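You operate a simulated robot arm through the tools that you are given. There is no shell and no other tool. Be economical: measure what you need, move in short steps, check, and stop when the job is done.

Carry out the task below with a simulated two-armed robot. There is one attempt and no reset: what you move stays moved.

JOB
Carry softener and peg tub to the worktop under the window on the wooden tray.
Fine: both hands on the tray; push the washer pull-out in. Set down upright: softener bottle.
Where things are to end (x, y in the base frame): wooden tray within 60 mm of [-1190, 2300].

The check looks at the end state, three seconds after you hand in, the way a careful person would. Anything else that was tipped, shoved, dropped, spilled or broken makes it a failure.

ROBOT AND FRAMES
Two 7-joint arms with two-finger parallel grippers on one trunk, on a base that drives. Base frame: it is fixed to the floor where the robot stands at the start and does not move with it; the origin is under the middle of the robot, x ahead of it, y to its left, z up. Units: mm, degrees, N and s.
The left shoulder is at the start at [70, 163, 1095], the right one opposite. With the tool pointing down near the work surface each hand reaches from about 380 to 880 mm from the robot's upright axis, wherever it stands, measured 20 degrees to its own side. Places, roughly: inside of the wooden tray [500, 600, 700]; washer pull-out [600, 600, 700]; worktop under the window [-1300, 2300, 900]. Payload 3.43 kg a hand.
Tool frame (each hand has its own): the origin (TCP) lies between the finger pads and is the grasp point; the fingertips stand 34 mm ahead of it; z points along the fingers, y is the line along which they close. The gripper opens to 128 mm. The fingers are 24 mm wide and 12 mm thick; the gripper's body (48 by 130 mm) begins 96 mm behind the TCP.
Orientation is that of the tool frame in the base frame, as [roll, pitch, yaw] about the fixed x, y, z axes, in that order (R = Rz(yaw) Ry(pitch) Rx(roll)). With the fingers straight down and closing along the base's y, the tool's x points along the base's -x, its y along +y and its z along -z.

CONTROLS
- The arms move only by the tool apply_moves. It takes "left_plan", "right_plan" or both (then of equal length, played together; a hand with none holds still); each is one flat list of numbers, 7 for each row, row after row: the turn, a rotation vector about the base's x, y, z in degrees, then the shift along the base's x, y, z in mm, then the opening, from 0 (shut) to 1 (fully open). In form: [wx, wy, wz, x, y, z, fingers, wx, wy, wz, x, y, z, fingers, ...]. A call has 1 to 8 rows; each row is the pose to reach, as a shift and turn from the pose commanded when the call began. A row lasts 0.2 s, in which the tool goes at most 50 mm and 8.6 degrees; a call with a longer step from one row to the next is refused whole, and so is a gripper value outside its range. A pose out of reach is approached as far as the arm can. The call stops where the force on the tool passes 40 N (or 10 N more than at its start, if that is more) or the arm is blocked; 0.2 s more then pass. Each finger travels about 153 mm/s and halts on what it meets, pressing with about 38 N; the grip force reading is that of the motor and also rises with nothing between the fingers. The clock runs only during rows and for 0.2 s after the last one: add rows that repeat a pose to give the fingers time. It gives the time, the measured TCP pose, the force on the tool (base axes), the opening and the grip force at its end, in the units of the frame above (readings bear some noise), with the torque about the TCP (base axes, N m) and any sound that the robot's microphone picked up.
- Cameras (640 x 400 px; columns grow to the right, rows downward): "scene" is now at [132.4, 23.2, 1297]; the picture's right is [0.21, -0.98, 0.00], its down [-0.69, -0.14, -0.71] and it looks along [0.70, 0.15, -0.70] (base axes); focal length 237 px, centre (320, 200). "left" rides on the left gripper at [76, 11, -160] in its tool frame; the picture's right is [-0.15, 0.99, 0.00], its down [-0.88, -0.13, -0.46] and it looks along [-0.45, -0.07, 0.89] (tool axes); focal length 234 px, centre (320, 200). "right" rides on the right gripper at [76, -11, -160] in its tool frame; the picture's right is [0.15, 0.99, 0.00], its down [-0.88, 0.13, -0.46] and it looks along [-0.45, 0.07, 0.89] (tool axes); focal length 234 px, centre (320, 200). There is no depth. A picture from a camera that has moved, and an enlarged one, comes with that camera's place and axes in the base frame and with its lens. The place of the scene camera against the robot may be out by one fixed shift of up to 25 mm in any direction.
- capture(camera): a new picture of that camera. It takes no simulated time.
- move_column(by): slides the trunk up (or, below 0, down) by that many mm; the arms and the scene camera ride with it, the base frame stays. It gives what a move gives, with no picture.
- base_move(legs): drives the robot by 1 to 6 legs, each [ahead, left, turn to the left] in mm, mm and degrees, along the robot's own axes; the way and the turn of a leg run together, so that a leg with both is an arc; at most 1500 mm and 180 degrees a leg. The arms and the cameras ride along, it lands a little off, and it stops where it bumps. It gives what a move gives.
- pan_tilt(pan, tilt): turns the head with the scene camera to pan (to the left, within 86 degrees either way) and tilt (down, from -29 to 69), counted from straight ahead of the robot. It gives what a move gives.
- inspect(camera, box): a new picture of the part [left, top, right, bottom] of that camera's present view, enlarged. It takes no simulated time.
- close_job(): hands the job in; it is judged then, once.

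Go step by step. Nothing tells you exact positions but the pictures and the camera data: compare them with the known pose of the tool, close in by small moves and look again before you grip or let go. The budget is 120 turns and 108 pictures, counting those below and the enlarged ones. Unless the task says otherwise, let go and move clear before handing in, and close with one line.

The tools are called after ">>>" as name(argument=value, ...) on one line, values as JSON. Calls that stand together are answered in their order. apply_moves: Moves the arms, as the interface text tells. Its arguments: {"type":"object","properties":{"left_plan":{"type":"array","items":{"type":"number"}},"right_plan":{"type":"array","items":{"type":"number"}}},"required":[]} The other tools are called the same way: move_column (by) slides the trunk up or down; base_move (legs) drives the base; pan_tilt (pan, tilt) turns the head that bears the scene camera; capture (camera) takes a picture; inspect (camera, box) takes an enlarged picture of a part of a camera's view; close_job () hands the job in.

At the start:

```text
clock: 0.0
left_tcp_pos: [455.8, 543.7, 1031.9]
left_tcp_rot: [-180.0, 0.0, -179.9]
left_force: [0.4, 0.8, 0.2]
left_torque: [0.04, 0.0, 0.0]
left_grip_width: 127.9
left_grip_force: 0.1
right_tcp_pos: [602.1, 73.8, 1050.4]
right_tcp_rot: [180.0, 0.0, 180.0]
right_force: [0.0, 0.8, -0.3]
right_torque: [0.02, 0.01, -0.03]
right_grip_width: 128.1
right_grip_force: 0.0
trunk travel left (down, up): [-575.0, 365.0]
robot x, y, heading: [-0.6, -0.0, -0.1]
head pan, tilt: [11.9, 44.4]
```

scene: 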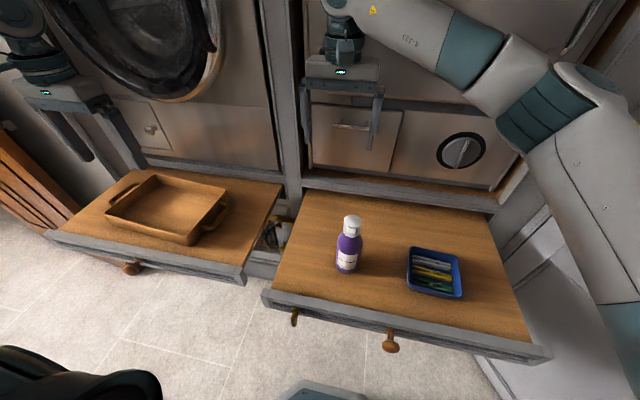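
right: 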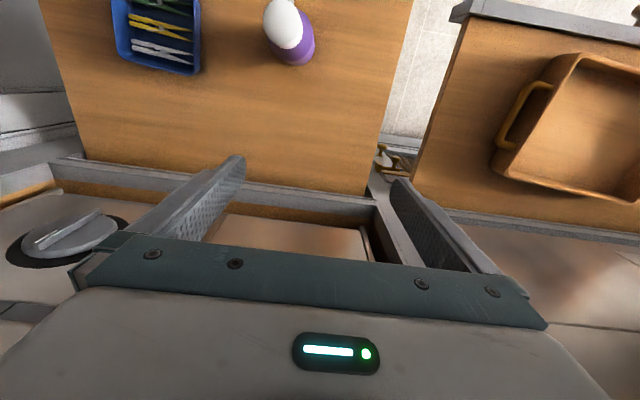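
left: 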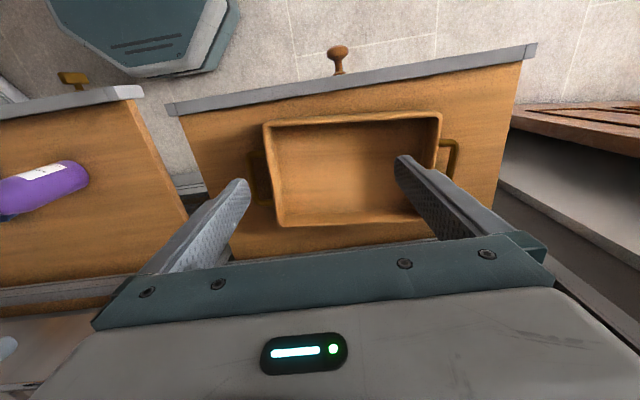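

I see the tray on the left pull-out (about [546, 611]), the bottle at about [464, 22] and the peg tub at about [491, -198] on the right one. I'll take closer looks first.

>>> inspect(camera="scene", box=[300, 190, 500, 315])

>>> inspect(camera="scene", box=[80, 150, 260, 262])

>>> inspect(camera="left", box=[160, 40, 540, 277])

```text
3.20 times, centred on (400, 252) of scene
camera zoom: at [132.4, 23.2, 1297.0], right [0.21, -0.98, 0.0], down [-0.69, -0.14, -0.71], along [0.7, 0.15, -0.7], focal length 758 px, centre (64, 32)
```

zoom: 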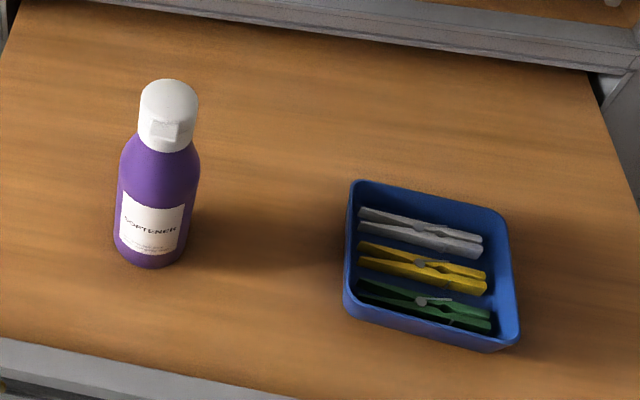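

```text
3.56 times, centred on (170, 206) of scene
camera zoom: at [132.4, 23.2, 1297.0], right [0.21, -0.98, 0.0], down [-0.69, -0.14, -0.71], along [0.7, 0.15, -0.7], focal length 842 px, centre (853, 179)
```

zoom: 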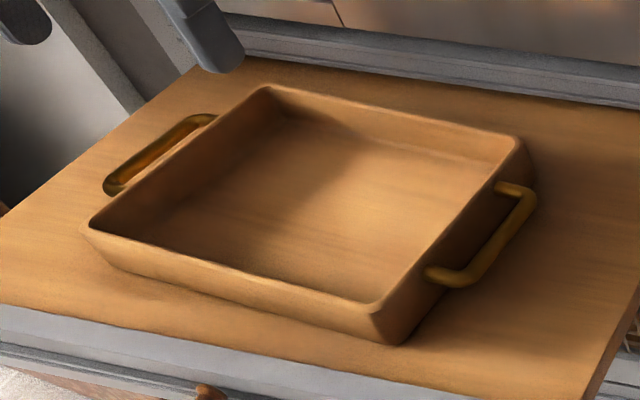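

```text
1.68 times, centred on (350, 158) of left
camera zoom: at [381.5, 553.2, 1192.3], right [0.15, 0.99, 0.0], down [0.88, -0.13, 0.46], along [0.45, -0.07, -0.89], focal length 394 px, centre (270, 270)
```

zoom: 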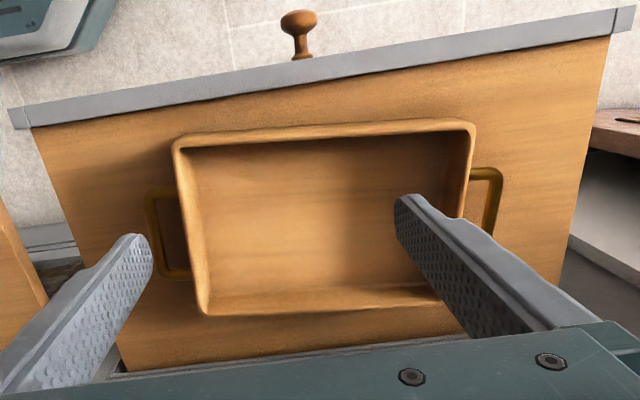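

The tray measures about 297x200 centred near [548, 587], turned about -5°, with handles near y=390 and y=785. The tub is about 115 mm square near [478, -186]. I move the right hand above the tub and look.

>>> apply_moves(right_plan=[0, 0, 0, -18, -37, -10, 1, 0, 0, 0, -36, -74, -20, 1, 0, 0, 0, -54, -111, -30, 1, 0, 0, 0, -72, -148, -40, 1, 0, 0, 0, -90, -185, -50, 1, 0, 0, 0, -107, -222, -60, 1, 0, 0, 0, -124, -260, -70, 1])

>>> capture(camera="right")

>>> pan_tilt(pan=80, tilt=25)

>>> capture(camera="scene")

```text
clock: 1.6
left_tcp_pos: [455.4, 542.6, 1033.0]
left_tcp_rot: [180.0, 0.0, -179.8]
left_force: [0.0, -0.4, 0.9]
left_torque: [0.0, 0.0, -0.02]
left_grip_width: 127.9
left_grip_force: 0.0
right_tcp_pos: [478.8, -187.3, 979.6]
right_tcp_rot: [179.8, 0.1, -180.0]
right_force: [-0.6, 0.0, -0.1]
right_torque: [0.0, -0.02, -0.03]
right_grip_width: 128.2
right_grip_force: 0.2
trunk travel left (down, up): [-575.0, 365.0]
robot x, y, heading: [4.4, -0.7, 0.1]
head pan, tilt: [11.9, 44.4]
```

```text
101 pictures are left
camera right: at [400.4, -199.5, 1138.9], right [-0.15, 0.99, 0.0], down [0.88, 0.13, 0.46], along [0.45, 0.07, -0.89], focal length 234 px, centre (320, 200)
```

right: 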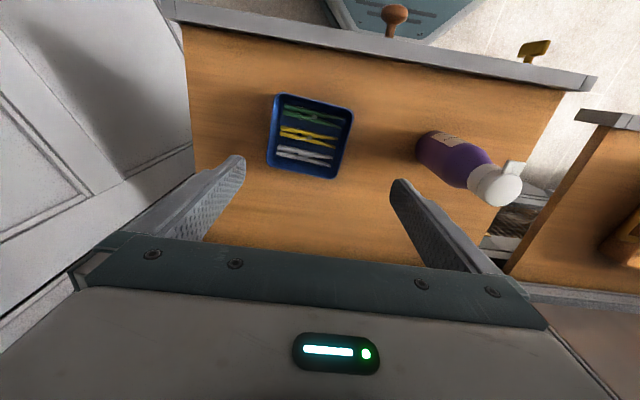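

```text
clock: 3.0
left_tcp_pos: [457.6, 543.0, 1031.7]
left_tcp_rot: [180.0, 0.0, -179.9]
left_force: [-0.3, 0.2, 0.2]
left_torque: [0.01, 0.03, -0.04]
left_grip_width: 128.0
left_grip_force: 0.0
right_tcp_pos: [479.3, -186.1, 979.3]
right_tcp_rot: [-179.9, 0.0, -180.0]
right_force: [0.0, -0.6, 0.0]
right_torque: [-0.01, 0.0, -0.02]
right_grip_width: 127.9
right_grip_force: 0.0
trunk travel left (down, up): [-575.0, 365.0]
robot x, y, heading: [-1.9, 0.3, 0.4]
head pan, tilt: [80.0, 25.0]
```

```text
100 pictures are left
camera scene: at [68.4, 96.9, 1326.8], right [0.98, -0.17, 0.0], down [-0.07, -0.42, -0.91], along [0.16, 0.89, -0.42], focal length 237 px, centre (320, 200)
```

scene: 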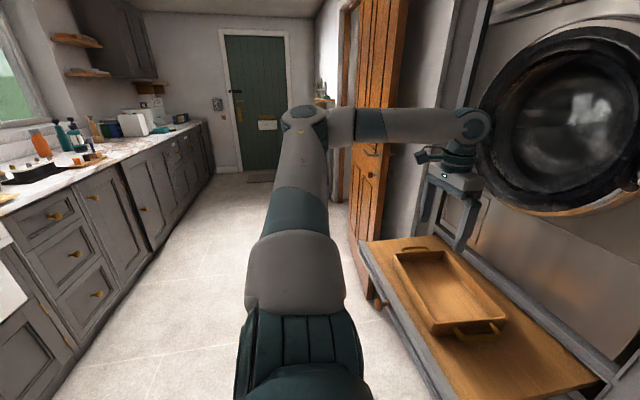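

The kitchen worktop runs along the -x wall. The wrist view puts the tub at about [483, -204], 115 mm wide; I go lower over it to refine.

>>> apply_moves(right_plan=[0, 0, 0, 2, -9, -40, 1, 0, 0, 0, 4, -17, -80, 1, 0, 0, 0, 4, -17, -110, 1])

>>> capture(camera="right")

```text
clock: 3.8
left_tcp_pos: [456.4, 543.4, 1032.3]
left_tcp_rot: [180.0, 0.0, -179.9]
left_force: [-0.6, 0.0, 0.0]
left_torque: [-0.02, 0.02, 0.0]
left_grip_width: 128.0
left_grip_force: 0.0
right_tcp_pos: [484.6, -202.0, 870.6]
right_tcp_rot: [-179.9, 0.0, 180.0]
right_force: [0.0, 0.3, -0.5]
right_torque: [0.0, 0.03, -0.02]
right_grip_width: 127.8
right_grip_force: 0.0
trunk travel left (down, up): [-575.0, 365.0]
robot x, y, heading: [-2.8, 3.2, -0.1]
head pan, tilt: [80.0, 25.0]
```

```text
99 pictures are left
camera right: at [407.0, -213.6, 1029.5], right [-0.15, 0.99, 0.0], down [0.88, 0.13, 0.46], along [0.45, 0.07, -0.89], focal length 234 px, centre (320, 200)
```

right: 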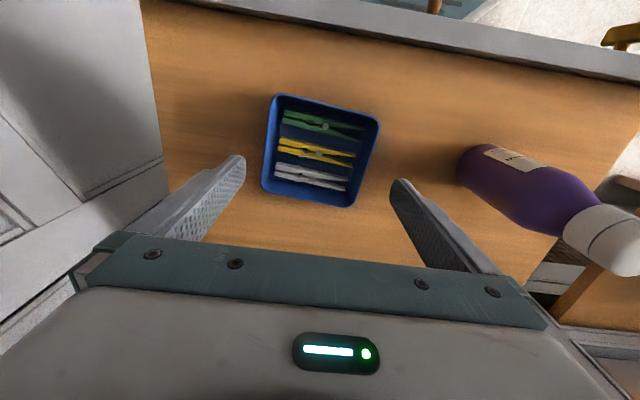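

The tub rim is at z≈766, centre [484.5, -204], 115 mm wide, turned about -3.7°. I line up, descend with the fingers either side, then look before gripping.

>>> apply_moves(right_plan=[0, 0, -3.7, 0, -2, -30, 1, 0, 0, -3.7, 0, -2, -60, 1, 0, 0, -3.7, 0, -2, -75, 1])

>>> capture(camera="right")

```text
clock: 4.6
left_tcp_pos: [457.0, 543.6, 1031.1]
left_tcp_rot: [180.0, 0.0, -179.9]
left_force: [0.1, 0.4, -0.4]
left_torque: [0.0, 0.0, 0.03]
left_grip_width: 128.1
left_grip_force: 0.0
right_tcp_pos: [483.2, -204.8, 794.4]
right_tcp_rot: [180.0, 0.0, 176.3]
right_force: [0.3, -0.3, -0.6]
right_torque: [0.01, 0.0, 0.0]
right_grip_width: 127.6
right_grip_force: 0.1
trunk travel left (down, up): [-575.0, 365.0]
robot x, y, heading: [-0.2, -0.0, -0.1]
head pan, tilt: [80.0, 25.0]
```

```text
98 pictures are left
camera right: at [404.4, -211.6, 953.6], right [-0.08, 1.0, 0.0], down [0.89, 0.07, 0.46], along [0.45, 0.04, -0.89], focal length 234 px, centre (320, 200)
```

right: 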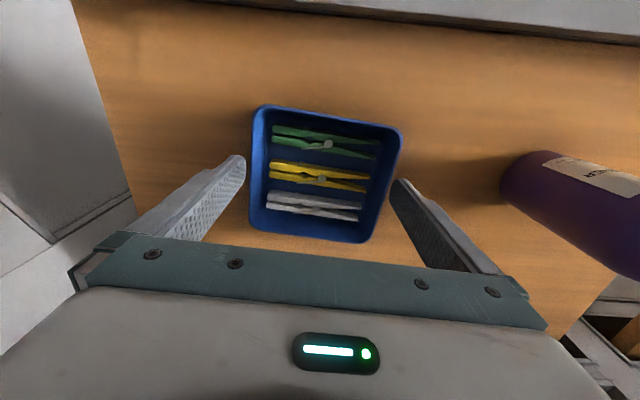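

The fingers straddle the tub evenly. I go down 22 mm more and close.

>>> apply_moves(right_plan=[0, 0, 0, 0, 0, -22, 1, 0, 0, 0, 0, 0, -22, 0.8, 0, 0, 0, 0, 0, -22, 0.8, 0, 0, 0, 0, 0, -22, 0.8])

>>> capture(camera="right")

```text
clock: 5.6
left_tcp_pos: [455.2, 544.3, 1032.6]
left_tcp_rot: [-179.9, 0.1, -179.9]
left_force: [0.7, 1.0, -0.5]
left_torque: [0.0, -0.01, 0.0]
left_grip_width: 127.8
left_grip_force: 0.1
right_tcp_pos: [484.5, -203.4, 774.6]
right_tcp_rot: [-179.9, 0.1, 176.2]
right_force: [4.4, -0.8, 20.3]
right_torque: [0.42, 0.04, -0.33]
right_grip_width: 124.0
right_grip_force: 37.5
trunk travel left (down, up): [-575.0, 365.0]
robot x, y, heading: [0.8, -1.1, -0.1]
head pan, tilt: [80.0, 25.0]
```

```text
97 pictures are left
camera right: at [404.7, -211.4, 933.5], right [-0.08, 1.0, 0.0], down [0.89, 0.07, 0.46], along [0.46, 0.04, -0.89], focal length 234 px, centre (320, 200)
```

right: 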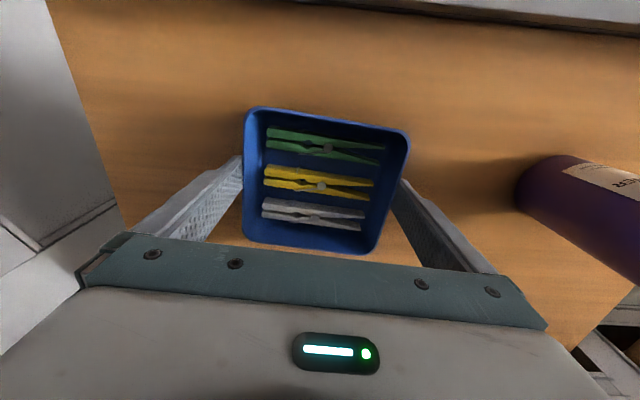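

The fingers met something at 124 mm with 20 N upward; I check by enlarging.

>>> inspect(camera="right", box=[210, 90, 450, 240])

>>> pan_tilt(pan=-15, tilt=50)

>>> capture(camera="scene")

```text
2.67 times, centred on (330, 165) of right
camera zoom: at [404.7, -211.4, 933.5], right [-0.08, 1.0, 0.0], down [0.89, 0.07, 0.46], along [0.46, 0.04, -0.89], focal length 624 px, centre (293, 293)
```

zoom: 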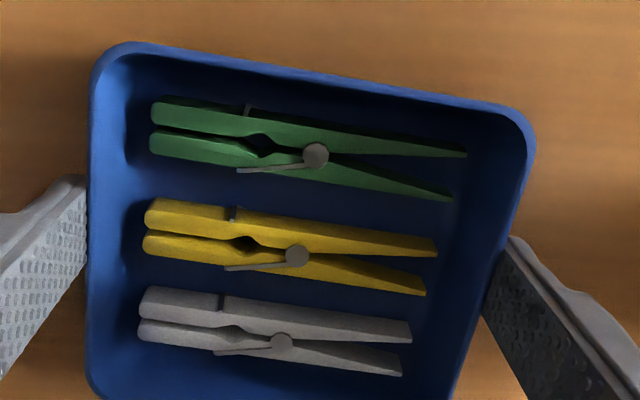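

```text
clock: 7.3
left_tcp_pos: [455.3, 545.2, 1032.4]
left_tcp_rot: [180.0, 0.0, -179.9]
left_force: [0.0, -0.1, 0.1]
left_torque: [0.0, 0.01, -0.05]
left_grip_width: 127.9
left_grip_force: 0.1
right_tcp_pos: [482.3, -203.3, 774.9]
right_tcp_rot: [-180.0, 0.2, 176.3]
right_force: [8.6, -1.8, 30.4]
right_torque: [0.14, -0.24, -0.29]
right_grip_width: 123.7
right_grip_force: 37.6
trunk travel left (down, up): [-575.0, 365.0]
robot x, y, heading: [-1.8, 0.0, -0.0]
head pan, tilt: [-15.0, 50.0]
```

```text
95 pictures are left
camera scene: at [125.3, -12.8, 1289.5], right [-0.26, -0.97, 0.0], down [-0.74, 0.2, -0.64], along [0.62, -0.17, -0.77], focal length 237 px, centre (320, 200)
```

scene: 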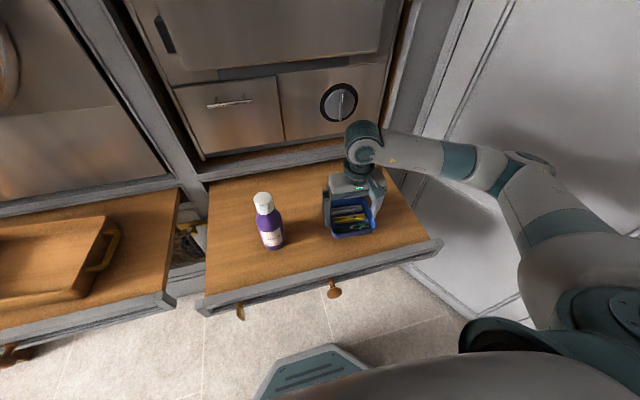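

Likely the tips touch the surface (30 N up). I open, rise 8 mm and close again.

>>> apply_moves(right_plan=[0, 0, 0, 0, 0, 0, 1, 0, 0, 0, 0, 0, 10, 1, 0, 0, 0, 0, 0, 10, 0.8, 0, 0, 0, 0, 0, 10, 0.8, 0, 0, 0, 0, 0, 10, 0.8])

>>> capture(camera="right")

```text
clock: 8.5
left_tcp_pos: [456.9, 544.0, 1031.8]
left_tcp_rot: [180.0, -0.1, -179.9]
left_force: [0.1, -0.4, -0.7]
left_torque: [0.02, 0.03, 0.0]
left_grip_width: 128.0
left_grip_force: 0.1
right_tcp_pos: [483.6, -204.1, 783.2]
right_tcp_rot: [-180.0, 0.1, 176.3]
right_force: [0.5, -0.5, -0.6]
right_torque: [-0.01, 0.01, 0.0]
right_grip_width: 123.6
right_grip_force: 37.8
trunk travel left (down, up): [-575.0, 365.0]
robot x, y, heading: [-0.7, 5.0, -0.2]
head pan, tilt: [-15.0, 50.0]
```

```text
94 pictures are left
camera right: at [405.4, -211.2, 941.8], right [-0.08, 1.0, 0.0], down [0.89, 0.07, 0.46], along [0.45, 0.04, -0.89], focal length 234 px, centre (320, 200)
```

right: 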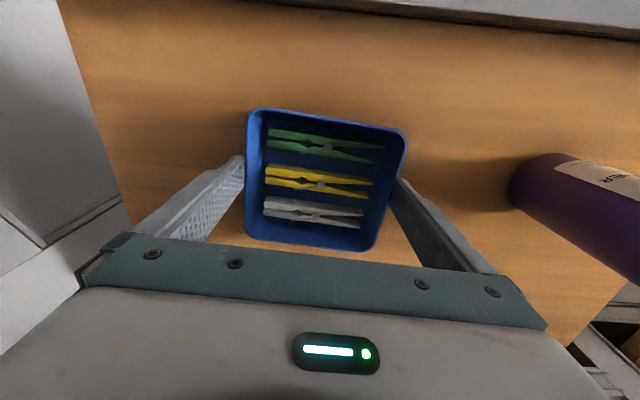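

The tub really is about 123.6 mm wide and is gripped with no stray force. I lift gently and check.

>>> apply_moves(right_plan=[0, 0, 0, 0, 0, 5, 0.8, 0, 0, 0, 0, 0, 15, 0.8, 0, 0, 0, 0, 0, 25, 0.8])

>>> capture(camera="right")

>>> inspect(camera="scene", box=[230, 140, 430, 265])

```text
clock: 9.3
left_tcp_pos: [455.8, 544.0, 1031.8]
left_tcp_rot: [179.9, -0.1, -179.9]
left_force: [0.8, 0.1, -0.1]
left_torque: [-0.02, 0.03, -0.02]
left_grip_width: 127.9
left_grip_force: 0.1
right_tcp_pos: [482.7, -204.2, 806.7]
right_tcp_rot: [179.9, 0.0, 176.3]
right_force: [-0.2, -0.8, -1.8]
right_torque: [0.03, 0.02, 0.0]
right_grip_width: 123.9
right_grip_force: 37.9
trunk travel left (down, up): [-575.0, 365.0]
robot x, y, heading: [0.2, -0.4, 0.1]
head pan, tilt: [-15.0, 50.0]
```

```text
93 pictures are left
camera right: at [404.6, -211.4, 966.8], right [-0.08, 1.0, 0.0], down [0.89, 0.07, 0.46], along [0.45, 0.04, -0.89], focal length 234 px, centre (320, 200)
```

right: 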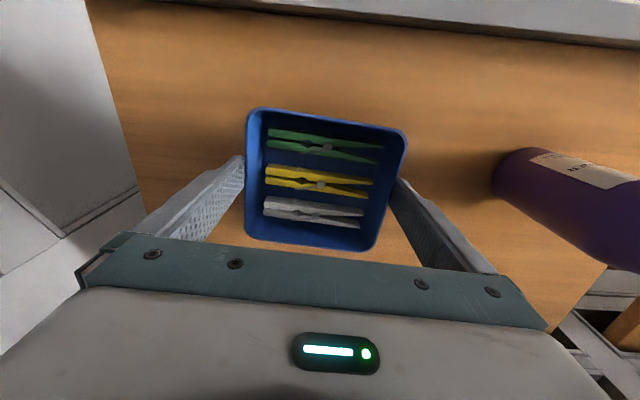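

```text
3.20 times, centred on (330, 202) of scene
camera zoom: at [126.8, -13.6, 1289.2], right [-0.26, -0.97, 0.0], down [-0.74, 0.2, -0.64], along [0.62, -0.17, -0.77], focal length 758 px, centre (288, 192)
```

zoom: 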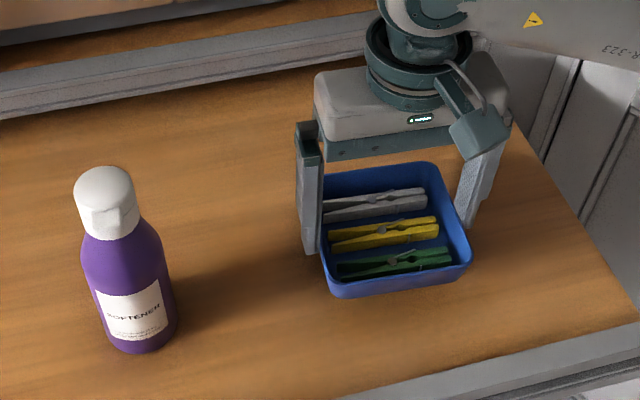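

The tub is up and level. I raise it aside and bring the left hand toward the bottle.

>>> apply_moves(left_plan=[0, 0, 0, 0, -45, 0, 1, 0, 0, 0, 0, -90, 0, 1, 0, 0, 0, 0, -135, 0, 1, 0, 0, 0, 0, -180, 0, 1, 0, 0, 0, 0, -225, 0, 1, 0, 0, 0, 0, -270, 0, 1, 0, 0, 0, 0, -315, 0, 1, 0, 0, 0, 0, -360, 0, 1], right_plan=[0, 0, 0, 0, -10, 20, 0.8, 0, 0, 0, 0, -20, 40, 0.8, 0, 0, 0, 0, -30, 60, 0.8, 0, 0, 0, 0, -45, 80, 0.8, 0, 0, 0, 0, -60, 100, 0.8, 0, 0, 0, 0, -75, 115, 0.8, 0, 0, 0, 0, -90, 130, 0.8, 0, 0, 0, 0, -90, 140, 0.8])

>>> apply_moves(left_plan=[0, 0, 0, 0, -45, 0, 1, 0, 0, 0, 0, -90, 0, 1, 0, 0, 0, 0, -135, 0, 1, 0, 0, 0, 0, -170, 0, 1])

>>> capture(camera="left")

>>> capture(camera="scene")

```text
clock: 11.1
left_tcp_pos: [458.7, 184.7, 1031.9]
left_tcp_rot: [-180.0, -0.2, -179.9]
left_force: [0.1, 0.2, -0.4]
left_torque: [-0.02, 0.03, 0.0]
left_grip_width: 128.0
left_grip_force: 0.1
right_tcp_pos: [483.7, -294.2, 947.4]
right_tcp_rot: [180.0, -0.1, 176.3]
right_force: [0.4, -0.1, -2.0]
right_torque: [0.0, 0.04, -0.01]
right_grip_width: 123.8
right_grip_force: 38.2
trunk travel left (down, up): [-575.0, 365.0]
robot x, y, heading: [0.2, 2.5, 0.4]
head pan, tilt: [-15.0, 50.0]
```

```text
clock: 12.1
left_tcp_pos: [460.4, 114.6, 1032.6]
left_tcp_rot: [180.0, -0.1, -179.9]
left_force: [0.7, 0.4, 0.6]
left_torque: [-0.01, 0.04, -0.01]
left_grip_width: 127.9
left_grip_force: 0.0
left hand out of reach, approached as far as the arm can: row 2, 3, 4
right_tcp_pos: [483.2, -293.4, 948.0]
right_tcp_rot: [179.9, -0.1, 176.3]
right_force: [0.0, -0.1, -1.1]
right_torque: [0.02, 0.05, 0.01]
right_grip_width: 123.4
right_grip_force: 38.1
trunk travel left (down, up): [-575.0, 365.0]
robot x, y, heading: [0.5, -2.8, -0.1]
head pan, tilt: [-15.0, 50.0]
```

```text
91 pictures are left
camera left: at [385.8, 124.2, 1192.5], right [0.14, 0.99, 0.0], down [0.88, -0.13, 0.45], along [0.45, -0.07, -0.89], focal length 234 px, centre (320, 200)
```

left: 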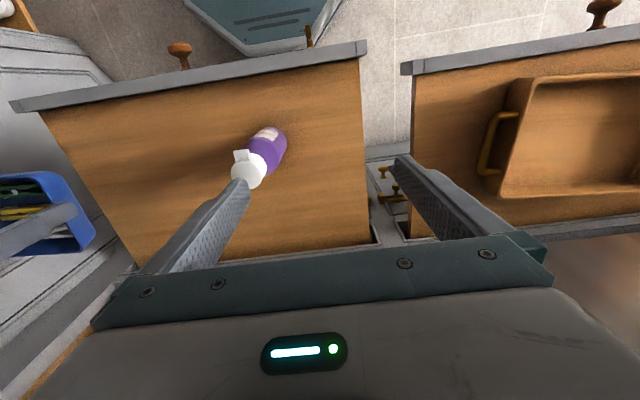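

```text
90 pictures are left
camera scene: at [128.0, -13.9, 1289.1], right [-0.26, -0.97, 0.0], down [-0.74, 0.2, -0.64], along [0.62, -0.17, -0.77], focal length 237 px, centre (320, 200)
```

scene: 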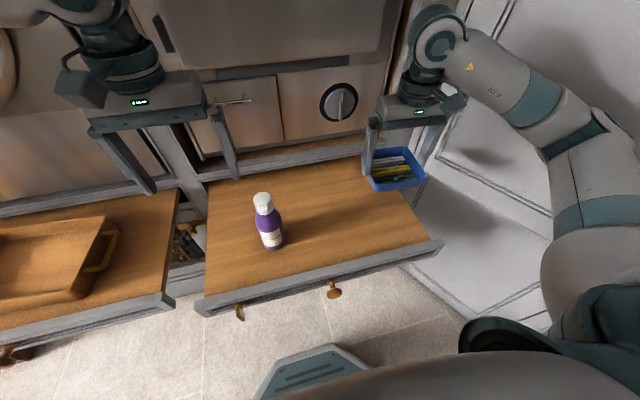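

The left hand can't comfortably reach the bottle from here, so the right hand will do both: first carry the tub to the tray. I swing the left hand back and drive left.

>>> apply_moves(left_plan=[0, 0, 0, 0, 45, 0, 1, 0, 0, 0, 0, 90, 0, 1, 0, 0, 0, 0, 135, 0, 1, 0, 0, 0, 0, 180, 0, 1, 0, 0, 0, 0, 225, 0, 1, 0, 0, 0, 0, 265, 0, 1], right_plan=[0, 0, 0, 10, 30, 0, 0.8, 0, 0, 0, 20, 60, 0, 0.8, 0, 0, 0, 30, 90, 0, 0.8, 0, 0, 0, 40, 120, 15, 0.8, 0, 0, 0, 50, 150, 30, 0.8, 0, 0, 0, 60, 175, 50, 0.8])

>>> base_move(legs=[[0, 620, 0]])

>>> pan_tilt(pan=0, tilt=50)

>>> capture(camera="scene")

>>> capture(camera="right")

```text
clock: 13.5
left_tcp_pos: [455.9, 379.1, 1032.0]
left_tcp_rot: [-179.8, 0.0, -180.0]
left_force: [0.6, 0.6, 0.4]
left_torque: [-0.03, 0.0, 0.0]
left_grip_width: 128.1
left_grip_force: 0.0
right_tcp_pos: [540.4, -117.6, 999.4]
right_tcp_rot: [-179.8, 0.1, 176.4]
right_force: [-0.2, 0.5, -1.6]
right_torque: [-0.04, 0.0, -0.03]
right_grip_width: 123.5
right_grip_force: 37.5
trunk travel left (down, up): [-575.0, 365.0]
robot x, y, heading: [-0.5, 0.4, 0.0]
head pan, tilt: [-15.0, 50.0]
```

```text
clock: 16.9
left_tcp_pos: [455.3, 987.8, 1032.8]
left_tcp_rot: [180.0, 0.0, -179.7]
left_force: [-0.4, 0.6, -0.2]
left_torque: [-0.02, 0.01, 0.02]
left_grip_width: 128.0
left_grip_force: 0.0
right_tcp_pos: [540.8, 491.0, 998.8]
right_tcp_rot: [180.0, 0.0, 176.4]
right_force: [0.3, 0.4, -1.1]
right_torque: [0.02, -0.02, -0.01]
right_grip_width: 123.3
right_grip_force: 38.4
trunk travel left (down, up): [-575.0, 365.0]
robot x, y, heading: [-4.1, 608.7, 0.5]
head pan, tilt: [-15.0, 50.0]
```

```text
clock: 17.7
left_tcp_pos: [456.3, 987.8, 1032.5]
left_tcp_rot: [-179.9, 0.0, -179.8]
left_force: [-0.1, -0.4, 0.8]
left_torque: [-0.02, 0.01, 0.06]
left_grip_width: 128.2
left_grip_force: 0.1
right_tcp_pos: [541.0, 491.2, 998.2]
right_tcp_rot: [180.0, 0.0, 176.4]
right_force: [0.1, -0.6, -1.6]
right_torque: [-0.01, 0.06, 0.03]
right_grip_width: 123.2
right_grip_force: 37.8
trunk travel left (down, up): [-575.0, 365.0]
robot x, y, heading: [-0.4, 612.1, 0.1]
head pan, tilt: [0.0, 50.0]
```

```text
89 pictures are left
camera scene: at [128.7, 616.4, 1289.2], right [0.0, -1.0, 0.0], down [-0.77, 0.0, -0.64], along [0.64, 0.0, -0.77], focal length 237 px, centre (320, 200)
```

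scene: 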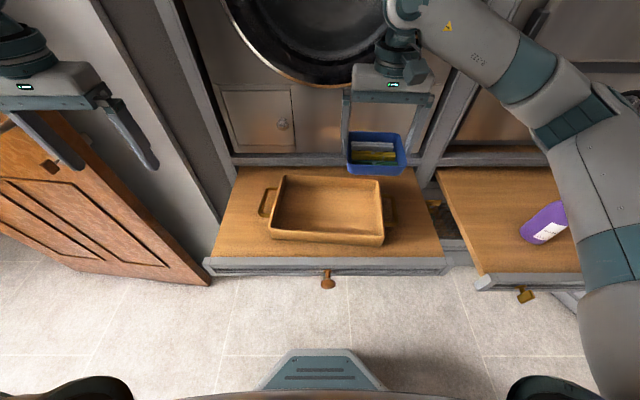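

```text
88 pictures are left
camera right: at [461.8, 483.7, 1157.0], right [-0.08, 1.0, 0.0], down [0.89, 0.08, 0.46], along [0.45, 0.04, -0.89], focal length 234 px, centre (320, 200)
```

right: 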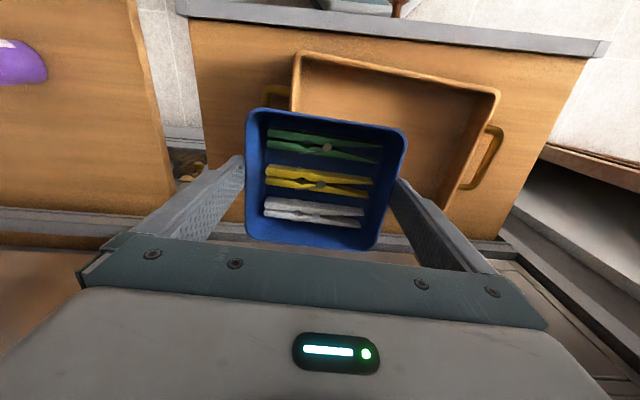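

The tray centre looks to be about [547, 590]. I take the tub over its right half, at about [545, 538], and lower partway.

>>> apply_moves(right_plan=[0, 0, 0, 2, 24, 0, 0.8, 0, 0, 0, 4, 47, 0, 0.8, 0, 0, 0, 4, 47, -45, 0.8, 0, 0, 0, 4, 47, -90, 0.8, 0, 0, 0, 4, 47, -130, 0.8])

>>> capture(camera="right")

>>> inspect(camera="scene", box=[220, 120, 460, 270])

```text
clock: 18.9
left_tcp_pos: [456.6, 987.0, 1031.9]
left_tcp_rot: [179.9, 0.0, -179.8]
left_force: [-0.3, 0.0, 0.5]
left_torque: [-0.03, 0.02, 0.01]
left_grip_width: 127.9
left_grip_force: 0.0
right_tcp_pos: [545.5, 539.3, 867.8]
right_tcp_rot: [180.0, 0.0, 176.5]
right_force: [-0.7, -0.2, -1.1]
right_torque: [0.0, 0.01, -0.02]
right_grip_width: 123.4
right_grip_force: 38.0
trunk travel left (down, up): [-575.0, 365.0]
robot x, y, heading: [-2.3, 608.8, -0.1]
head pan, tilt: [0.0, 50.0]
```

```text
87 pictures are left
camera right: at [465.6, 531.6, 1026.5], right [-0.08, 1.0, 0.0], down [0.89, 0.08, 0.46], along [0.45, 0.04, -0.89], focal length 234 px, centre (320, 200)
```

right: 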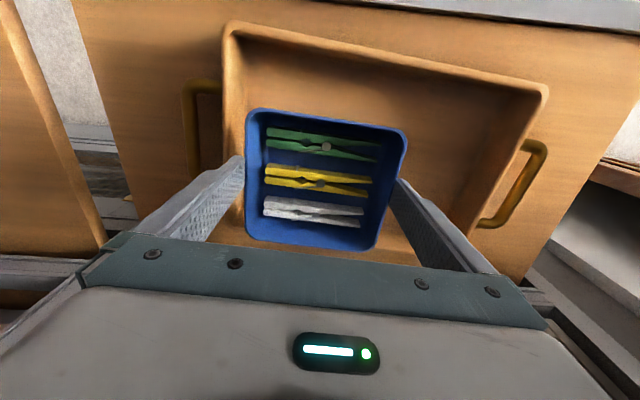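

```text
2.67 times, centred on (340, 195) of scene
camera zoom: at [129.2, 616.2, 1289.3], right [0.0, -1.0, 0.0], down [-0.77, 0.0, -0.64], along [0.64, 0.0, -0.77], focal length 631 px, centre (267, 213)
```

zoom: 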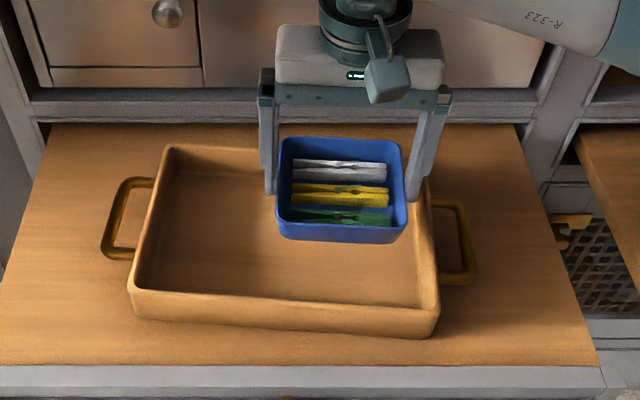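

The tray rim is nearer z≈798 with inner y-range about 450–716, so the tub has clearance. I lower it slowly and watch the force.

>>> apply_moves(right_plan=[0, 0, 0, -2, 2, -40, 0.8, 0, 0, 0, -2, 2, -60, 0.8, 0, 0, 0, -2, 2, -70, 0.8])

>>> apply_moves(right_plan=[0, 0, 0, 0, 0, -3, 0.8, 0, 0, 0, 0, 0, -3, 0.8])

>>> capture(camera="right")

>>> inspect(camera="scene", box=[220, 120, 460, 270])

```text
clock: 19.7
left_tcp_pos: [452.9, 987.8, 1034.0]
left_tcp_rot: [-180.0, 0.1, -179.7]
left_force: [0.3, -0.8, 0.4]
left_torque: [0.01, 0.01, 0.01]
left_grip_width: 128.2
left_grip_force: 0.1
right_tcp_pos: [541.8, 541.0, 805.1]
right_tcp_rot: [179.8, 0.6, 176.4]
right_force: [1.9, -5.0, 31.7]
right_torque: [-0.1, -0.12, -0.26]
right_grip_width: 123.4
right_grip_force: 38.5
trunk travel left (down, up): [-575.0, 365.0]
robot x, y, heading: [1.0, 610.8, 0.3]
head pan, tilt: [0.0, 50.0]
```

```text
clock: 20.3
left_tcp_pos: [452.4, 986.8, 1034.4]
left_tcp_rot: [180.0, 0.1, -179.8]
left_force: [0.7, 1.1, 1.0]
left_torque: [0.01, -0.02, 0.03]
left_grip_width: 127.9
left_grip_force: 0.1
right_tcp_pos: [541.9, 541.7, 797.2]
right_tcp_rot: [179.9, 0.2, 176.4]
right_force: [4.3, 0.2, 31.4]
right_torque: [0.09, -0.12, -0.29]
right_grip_width: 123.7
right_grip_force: 37.8
trunk travel left (down, up): [-575.0, 365.0]
robot x, y, heading: [-1.5, 613.0, 0.1]
head pan, tilt: [0.0, 50.0]
```

```text
85 pictures are left
camera right: at [462.3, 533.9, 956.1], right [-0.08, 1.0, 0.0], down [0.89, 0.07, 0.46], along [0.46, 0.04, -0.89], focal length 234 px, centre (320, 200)
```

right: 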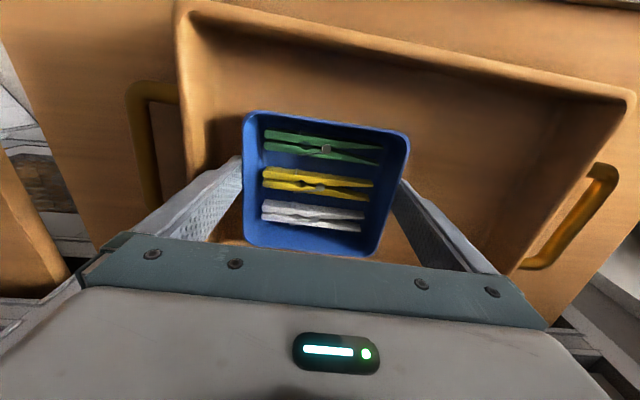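

```text
2.67 times, centred on (340, 195) of scene
camera zoom: at [126.2, 617.0, 1289.6], right [0.0, -1.0, 0.0], down [-0.76, 0.0, -0.64], along [0.64, 0.0, -0.76], focal length 631 px, centre (267, 213)
```

zoom: 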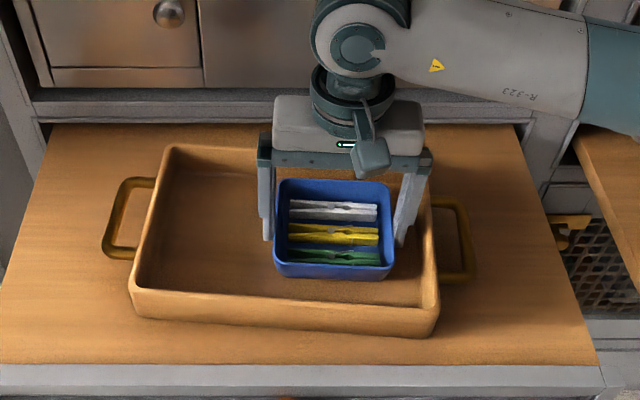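

The tub rests on the tray floor. I raise slightly to relieve force, open, and lift away.

>>> apply_moves(right_plan=[0, 0, 0, 0, 0, 3, 0.8, 0, 0, 0, 0, 0, 3, 1, 0, 0, 0, 0, 0, 3, 1, 0, 0, 0, 0, 0, 20, 1, 0, 0, 0, 0, 0, 65, 1, 0, 0, 0, 0, 0, 110, 1, 0, 0, 0, 0, 0, 155, 1, 0, 0, 0, 0, 0, 200, 1])

>>> capture(camera="right")

```text
clock: 22.1
left_tcp_pos: [453.7, 989.4, 1033.4]
left_tcp_rot: [-180.0, 0.0, -179.8]
left_force: [0.3, 0.5, 0.2]
left_torque: [-0.03, 0.0, 0.01]
left_grip_width: 127.9
left_grip_force: 0.0
right_tcp_pos: [540.8, 539.9, 994.4]
right_tcp_rot: [-179.8, 0.0, 176.4]
right_force: [0.6, -0.1, -0.8]
right_torque: [-0.01, -0.01, -0.02]
right_grip_width: 128.1
right_grip_force: 0.1
trunk travel left (down, up): [-575.0, 365.0]
robot x, y, heading: [-3.2, 608.5, 0.1]
head pan, tilt: [0.0, 50.0]
```

```text
83 pictures are left
camera right: at [462.8, 532.5, 1153.5], right [-0.08, 1.0, 0.0], down [0.89, 0.08, 0.46], along [0.45, 0.04, -0.89], focal length 234 px, centre (320, 200)
```

right: 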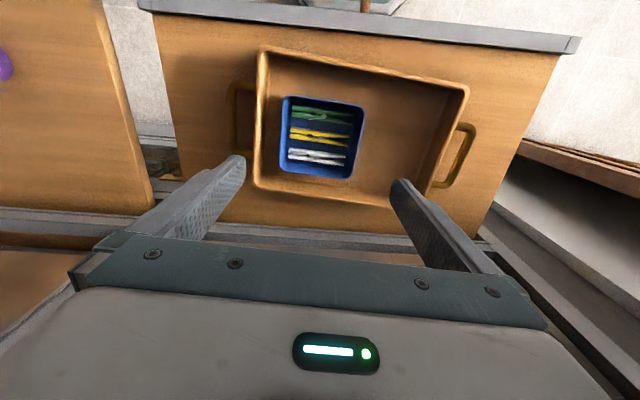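

The tub sits in the tray. Now I raise the right hand and drive right to the bottle.

>>> apply_moves(right_plan=[0, 0, 1.8, -20, -10, 20, 1, 0, 0, 3.6, -40, -20, 40, 1, 0, 0, 3.6, -65, -30, 50, 1])

>>> base_move(legs=[[0, -500, 0]])

>>> capture(camera="right")

>>> capture(camera="left")

```text
clock: 22.9
left_tcp_pos: [455.5, 988.3, 1033.5]
left_tcp_rot: [-180.0, 0.0, -179.8]
left_force: [-1.4, -0.5, -1.4]
left_torque: [0.05, -0.01, 0.02]
left_grip_width: 128.0
left_grip_force: 0.1
right_tcp_pos: [476.1, 507.5, 1044.6]
right_tcp_rot: [180.0, 0.1, 179.9]
right_force: [0.3, -0.3, 0.6]
right_torque: [0.01, -0.04, -0.02]
right_grip_width: 127.9
right_grip_force: 0.1
trunk travel left (down, up): [-575.0, 365.0]
robot x, y, heading: [0.7, 609.5, -0.0]
head pan, tilt: [0.0, 50.0]
```

```text
clock: 25.8
left_tcp_pos: [457.4, 493.1, 1032.8]
left_tcp_rot: [180.0, -0.1, 180.0]
left_force: [0.2, 1.0, 0.2]
left_torque: [0.02, -0.03, 0.03]
left_grip_width: 128.2
left_grip_force: 0.0
right_tcp_pos: [477.8, 11.2, 1044.9]
right_tcp_rot: [179.9, 0.0, 179.8]
right_force: [-0.5, -0.7, -0.5]
right_torque: [0.06, -0.01, 0.0]
right_grip_width: 128.0
right_grip_force: 0.2
trunk travel left (down, up): [-575.0, 365.0]
robot x, y, heading: [-1.3, 116.9, -0.0]
head pan, tilt: [0.0, 50.0]
```

```text
82 pictures are left
camera right: at [399.4, 0.5, 1203.5], right [-0.14, 0.99, 0.0], down [0.88, 0.13, 0.46], along [0.45, 0.07, -0.89], focal length 234 px, centre (320, 200)
```

right: 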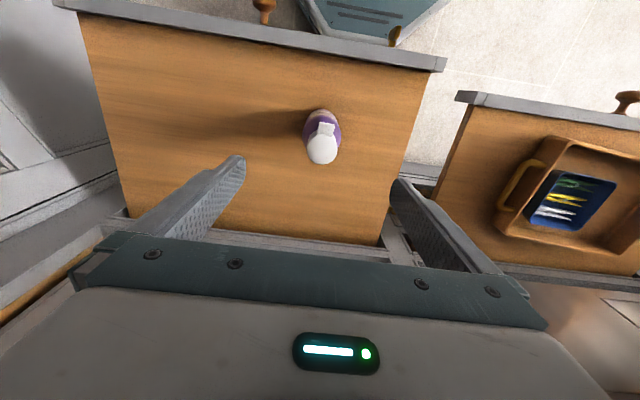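

```text
81 pictures are left
camera left: at [381.8, 502.1, 1192.9], right [0.15, 0.99, 0.0], down [0.88, -0.13, 0.46], along [0.45, -0.07, -0.89], focal length 234 px, centre (320, 200)
```

left: 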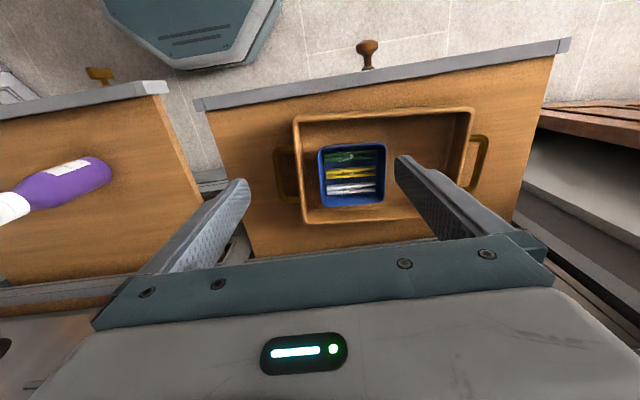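

The bottle is at about [481, 15] with its top near z≈895. I centre over it and go down partway to check.

>>> apply_moves(right_plan=[0, 0, 0, 3, 4, -40, 1, 0, 0, 0, 3, 4, -80, 1, 0, 0, 0, 3, 4, -100, 1])

>>> capture(camera="right")

>>> pan_tilt(pan=-12, tilt=45)

>>> capture(camera="scene")

```text
clock: 26.6
left_tcp_pos: [456.8, 492.6, 1033.0]
left_tcp_rot: [180.0, 0.0, -179.9]
left_force: [0.6, -0.4, 0.0]
left_torque: [0.01, -0.01, 0.0]
left_grip_width: 128.0
left_grip_force: 0.1
right_tcp_pos: [480.5, 15.8, 943.3]
right_tcp_rot: [179.9, 0.0, 179.8]
right_force: [0.5, 0.2, -0.4]
right_torque: [-0.01, -0.03, 0.01]
right_grip_width: 128.1
right_grip_force: 0.0
trunk travel left (down, up): [-575.0, 365.0]
robot x, y, heading: [0.5, 116.3, -0.1]
head pan, tilt: [0.0, 50.0]
```

```text
80 pictures are left
camera right: at [403.1, 4.8, 1102.0], right [-0.14, 0.99, 0.0], down [0.88, 0.13, 0.46], along [0.45, 0.07, -0.89], focal length 234 px, centre (320, 200)
```

right: 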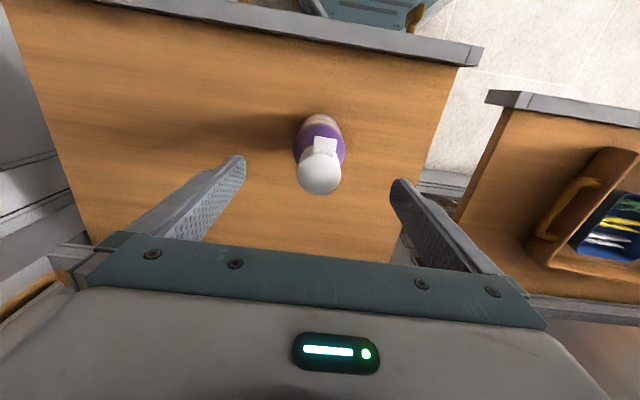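

```text
clock: 27.4
left_tcp_pos: [456.4, 492.5, 1032.3]
left_tcp_rot: [-180.0, -0.1, 180.0]
left_force: [-0.4, 0.4, -1.0]
left_torque: [0.0, 0.01, 0.01]
left_grip_width: 127.9
left_grip_force: 0.0
right_tcp_pos: [479.7, 15.3, 943.2]
right_tcp_rot: [-180.0, 0.0, 179.9]
right_force: [-0.9, 0.6, 0.0]
right_torque: [0.01, 0.02, 0.0]
right_grip_width: 128.0
right_grip_force: 0.1
trunk travel left (down, up): [-575.0, 365.0]
robot x, y, heading: [2.7, 115.8, -0.2]
head pan, tilt: [-12.0, 45.0]
```

```text
79 pictures are left
camera scene: at [131.5, 105.3, 1296.2], right [-0.21, -0.98, 0.0], down [-0.69, 0.15, -0.71], along [0.69, -0.15, -0.71], focal length 237 px, centre (320, 200)
```

scene: 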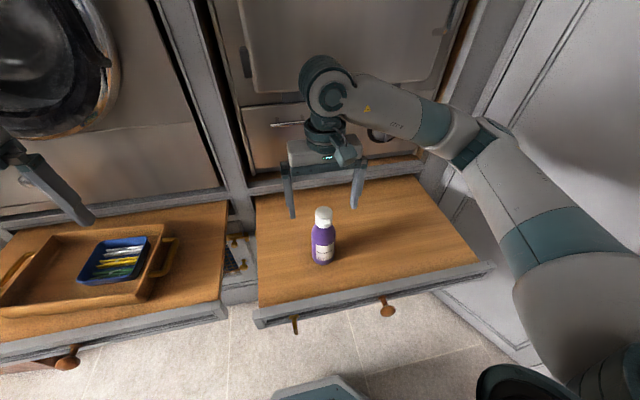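

Confirmed: bottle axis about [479, 17], top about z 902. I descend to TCP z≈825 and close on the body.

>>> apply_moves(right_plan=[0, 0, 0, -1, 1, -40, 1, 0, 0, 0, -1, 1, -80, 1, 0, 0, 0, -1, 1, -116, 1, 0, 0, 0, -1, 1, -116, 0.6, 0, 0, 0, -1, 1, -116, 0.4, 0, 0, 0, -1, 1, -116, 0.35, 0, 0, 0, -1, 1, -116, 0.35])

>>> inspect(camera="scene", box=[240, 130, 420, 280])

```text
clock: 29.0
left_tcp_pos: [457.1, 492.7, 1031.9]
left_tcp_rot: [179.9, 0.0, -180.0]
left_force: [0.3, 0.0, -1.2]
left_torque: [0.01, -0.03, 0.0]
left_grip_width: 127.9
left_grip_force: 0.0
right_tcp_pos: [478.6, 16.0, 829.2]
right_tcp_rot: [180.0, 0.1, 179.9]
right_force: [0.6, 0.0, -1.8]
right_torque: [0.04, -0.02, -0.02]
right_grip_width: 60.8
right_grip_force: 38.4
trunk travel left (down, up): [-575.0, 365.0]
robot x, y, heading: [-0.4, 110.9, -0.0]
head pan, tilt: [-12.0, 45.0]
```

```text
2.67 times, centred on (330, 205) of scene
camera zoom: at [131.9, 105.2, 1296.1], right [-0.21, -0.98, 0.0], down [-0.69, 0.15, -0.71], along [0.69, -0.15, -0.71], focal length 631 px, centre (293, 187)
```

zoom: 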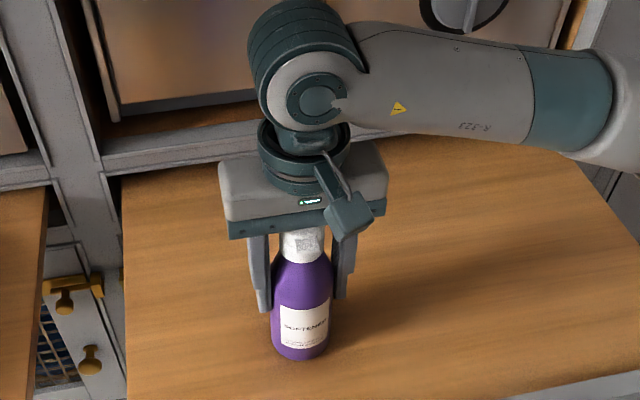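

Bottle gripped at 60.8 mm. I lift it clear and drive left to the tray.

>>> apply_moves(right_plan=[0, 0, 0, 0, 0, 15, 0.35, 0, 0, 0, 0, 0, 55, 0.35, 0, 0, 0, 0, 0, 95, 0.35, 0, 0, 0, 15, 0, 135, 0.35, 0, 0, 0, 30, 0, 160, 0.35])

>>> base_move(legs=[[0, 570, 0]])

>>> pan_tilt(pan=0, tilt=50)

>>> capture(camera="scene")

>>> capture(camera="right")

```text
clock: 30.2
left_tcp_pos: [456.7, 493.0, 1032.7]
left_tcp_rot: [-180.0, 0.0, -179.9]
left_force: [-0.6, 0.6, 0.3]
left_torque: [0.01, -0.01, -0.01]
left_grip_width: 128.1
left_grip_force: 0.0
right_tcp_pos: [508.6, 15.7, 987.2]
right_tcp_rot: [180.0, 0.0, 179.8]
right_force: [1.0, -0.7, -3.9]
right_torque: [0.01, 0.01, 0.0]
right_grip_width: 61.1
right_grip_force: 38.2
trunk travel left (down, up): [-575.0, 365.0]
robot x, y, heading: [2.6, 115.8, 0.0]
head pan, tilt: [-12.0, 45.0]
```

```text
clock: 33.4
left_tcp_pos: [457.4, 1057.0, 1032.6]
left_tcp_rot: [180.0, 0.0, -179.9]
left_force: [0.7, -0.1, 0.4]
left_torque: [0.0, 0.01, 0.0]
left_grip_width: 128.0
left_grip_force: 0.2
right_tcp_pos: [509.1, 580.0, 987.6]
right_tcp_rot: [-179.9, 0.0, 179.9]
right_force: [0.8, -0.3, -4.3]
right_torque: [0.0, 0.04, -0.02]
right_grip_width: 60.9
right_grip_force: 37.7
trunk travel left (down, up): [-575.0, 365.0]
robot x, y, heading: [0.6, 679.1, 0.0]
head pan, tilt: [-12.0, 45.0]
```

```text
clock: 34.1
left_tcp_pos: [456.1, 1056.4, 1032.6]
left_tcp_rot: [-180.0, 0.0, -179.9]
left_force: [-0.2, -0.1, 0.6]
left_torque: [0.0, -0.01, -0.01]
left_grip_width: 127.9
left_grip_force: 0.0
right_tcp_pos: [508.9, 579.3, 987.8]
right_tcp_rot: [-179.9, 0.0, 179.8]
right_force: [0.5, -0.2, -3.4]
right_torque: [0.0, 0.04, -0.02]
right_grip_width: 61.0
right_grip_force: 37.5
trunk travel left (down, up): [-575.0, 365.0]
robot x, y, heading: [-1.0, 681.1, -0.1]
head pan, tilt: [0.0, 50.0]
```

```text
77 pictures are left
camera scene: at [129.3, 684.3, 1289.2], right [0.0, -1.0, 0.0], down [-0.77, 0.0, -0.64], along [0.64, 0.0, -0.77], focal length 237 px, centre (320, 200)
```

scene: 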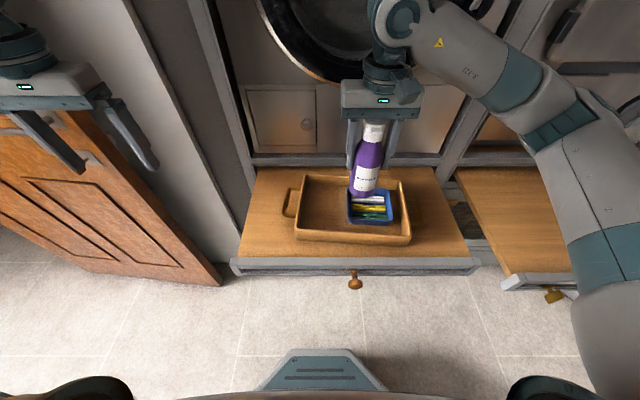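

```text
76 pictures are left
camera right: at [431.2, 567.0, 1146.0], right [-0.15, 0.99, 0.0], down [0.88, 0.13, 0.46], along [0.45, 0.07, -0.89], focal length 234 px, centre (320, 200)
```

right: 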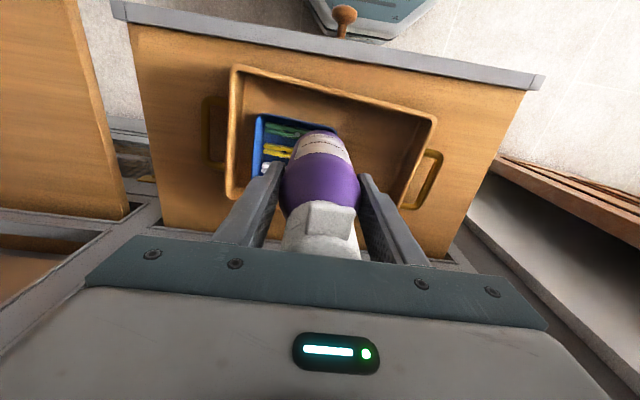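

I shift the bottle over the free left part of the tray, at about [545, 655], and lower partway.

>>> apply_moves(right_plan=[0, 0, 0, 18, 38, 0, 0.35, 0, 0, 0, 36, 76, 0, 0.35, 0, 0, 0, 36, 76, -40, 0.35, 0, 0, 0, 36, 76, -75, 0.35])

>>> capture(camera="right")

>>> inspect(camera="scene", box=[240, 110, 480, 260])

```text
clock: 35.1
left_tcp_pos: [456.5, 1055.7, 1032.2]
left_tcp_rot: [-180.0, 0.1, -179.9]
left_force: [0.8, 0.2, 0.1]
left_torque: [0.0, 0.0, 0.01]
left_grip_width: 128.2
left_grip_force: 0.0
right_tcp_pos: [544.7, 654.0, 913.9]
right_tcp_rot: [180.0, 0.0, 179.8]
right_force: [0.0, -0.8, -5.1]
right_torque: [0.0, 0.03, -0.02]
right_grip_width: 60.9
right_grip_force: 38.2
trunk travel left (down, up): [-575.0, 365.0]
robot x, y, heading: [-2.8, 675.1, 0.2]
head pan, tilt: [0.0, 50.0]
```

```text
75 pictures are left
camera right: at [466.9, 641.9, 1072.1], right [-0.14, 0.99, 0.0], down [0.88, 0.13, 0.46], along [0.45, 0.07, -0.89], focal length 234 px, centre (320, 200)
```

right: 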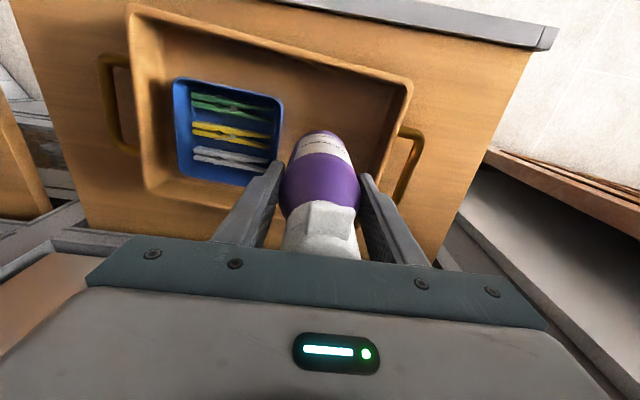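

```text
2.67 times, centred on (360, 185) of scene
camera zoom: at [129.7, 684.9, 1289.2], right [0.0, -1.0, 0.0], down [-0.77, 0.0, -0.64], along [0.64, 0.0, -0.77], focal length 631 px, centre (213, 240)
```

zoom: 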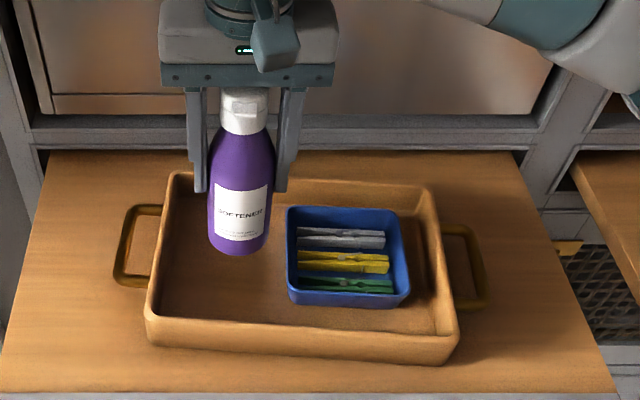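

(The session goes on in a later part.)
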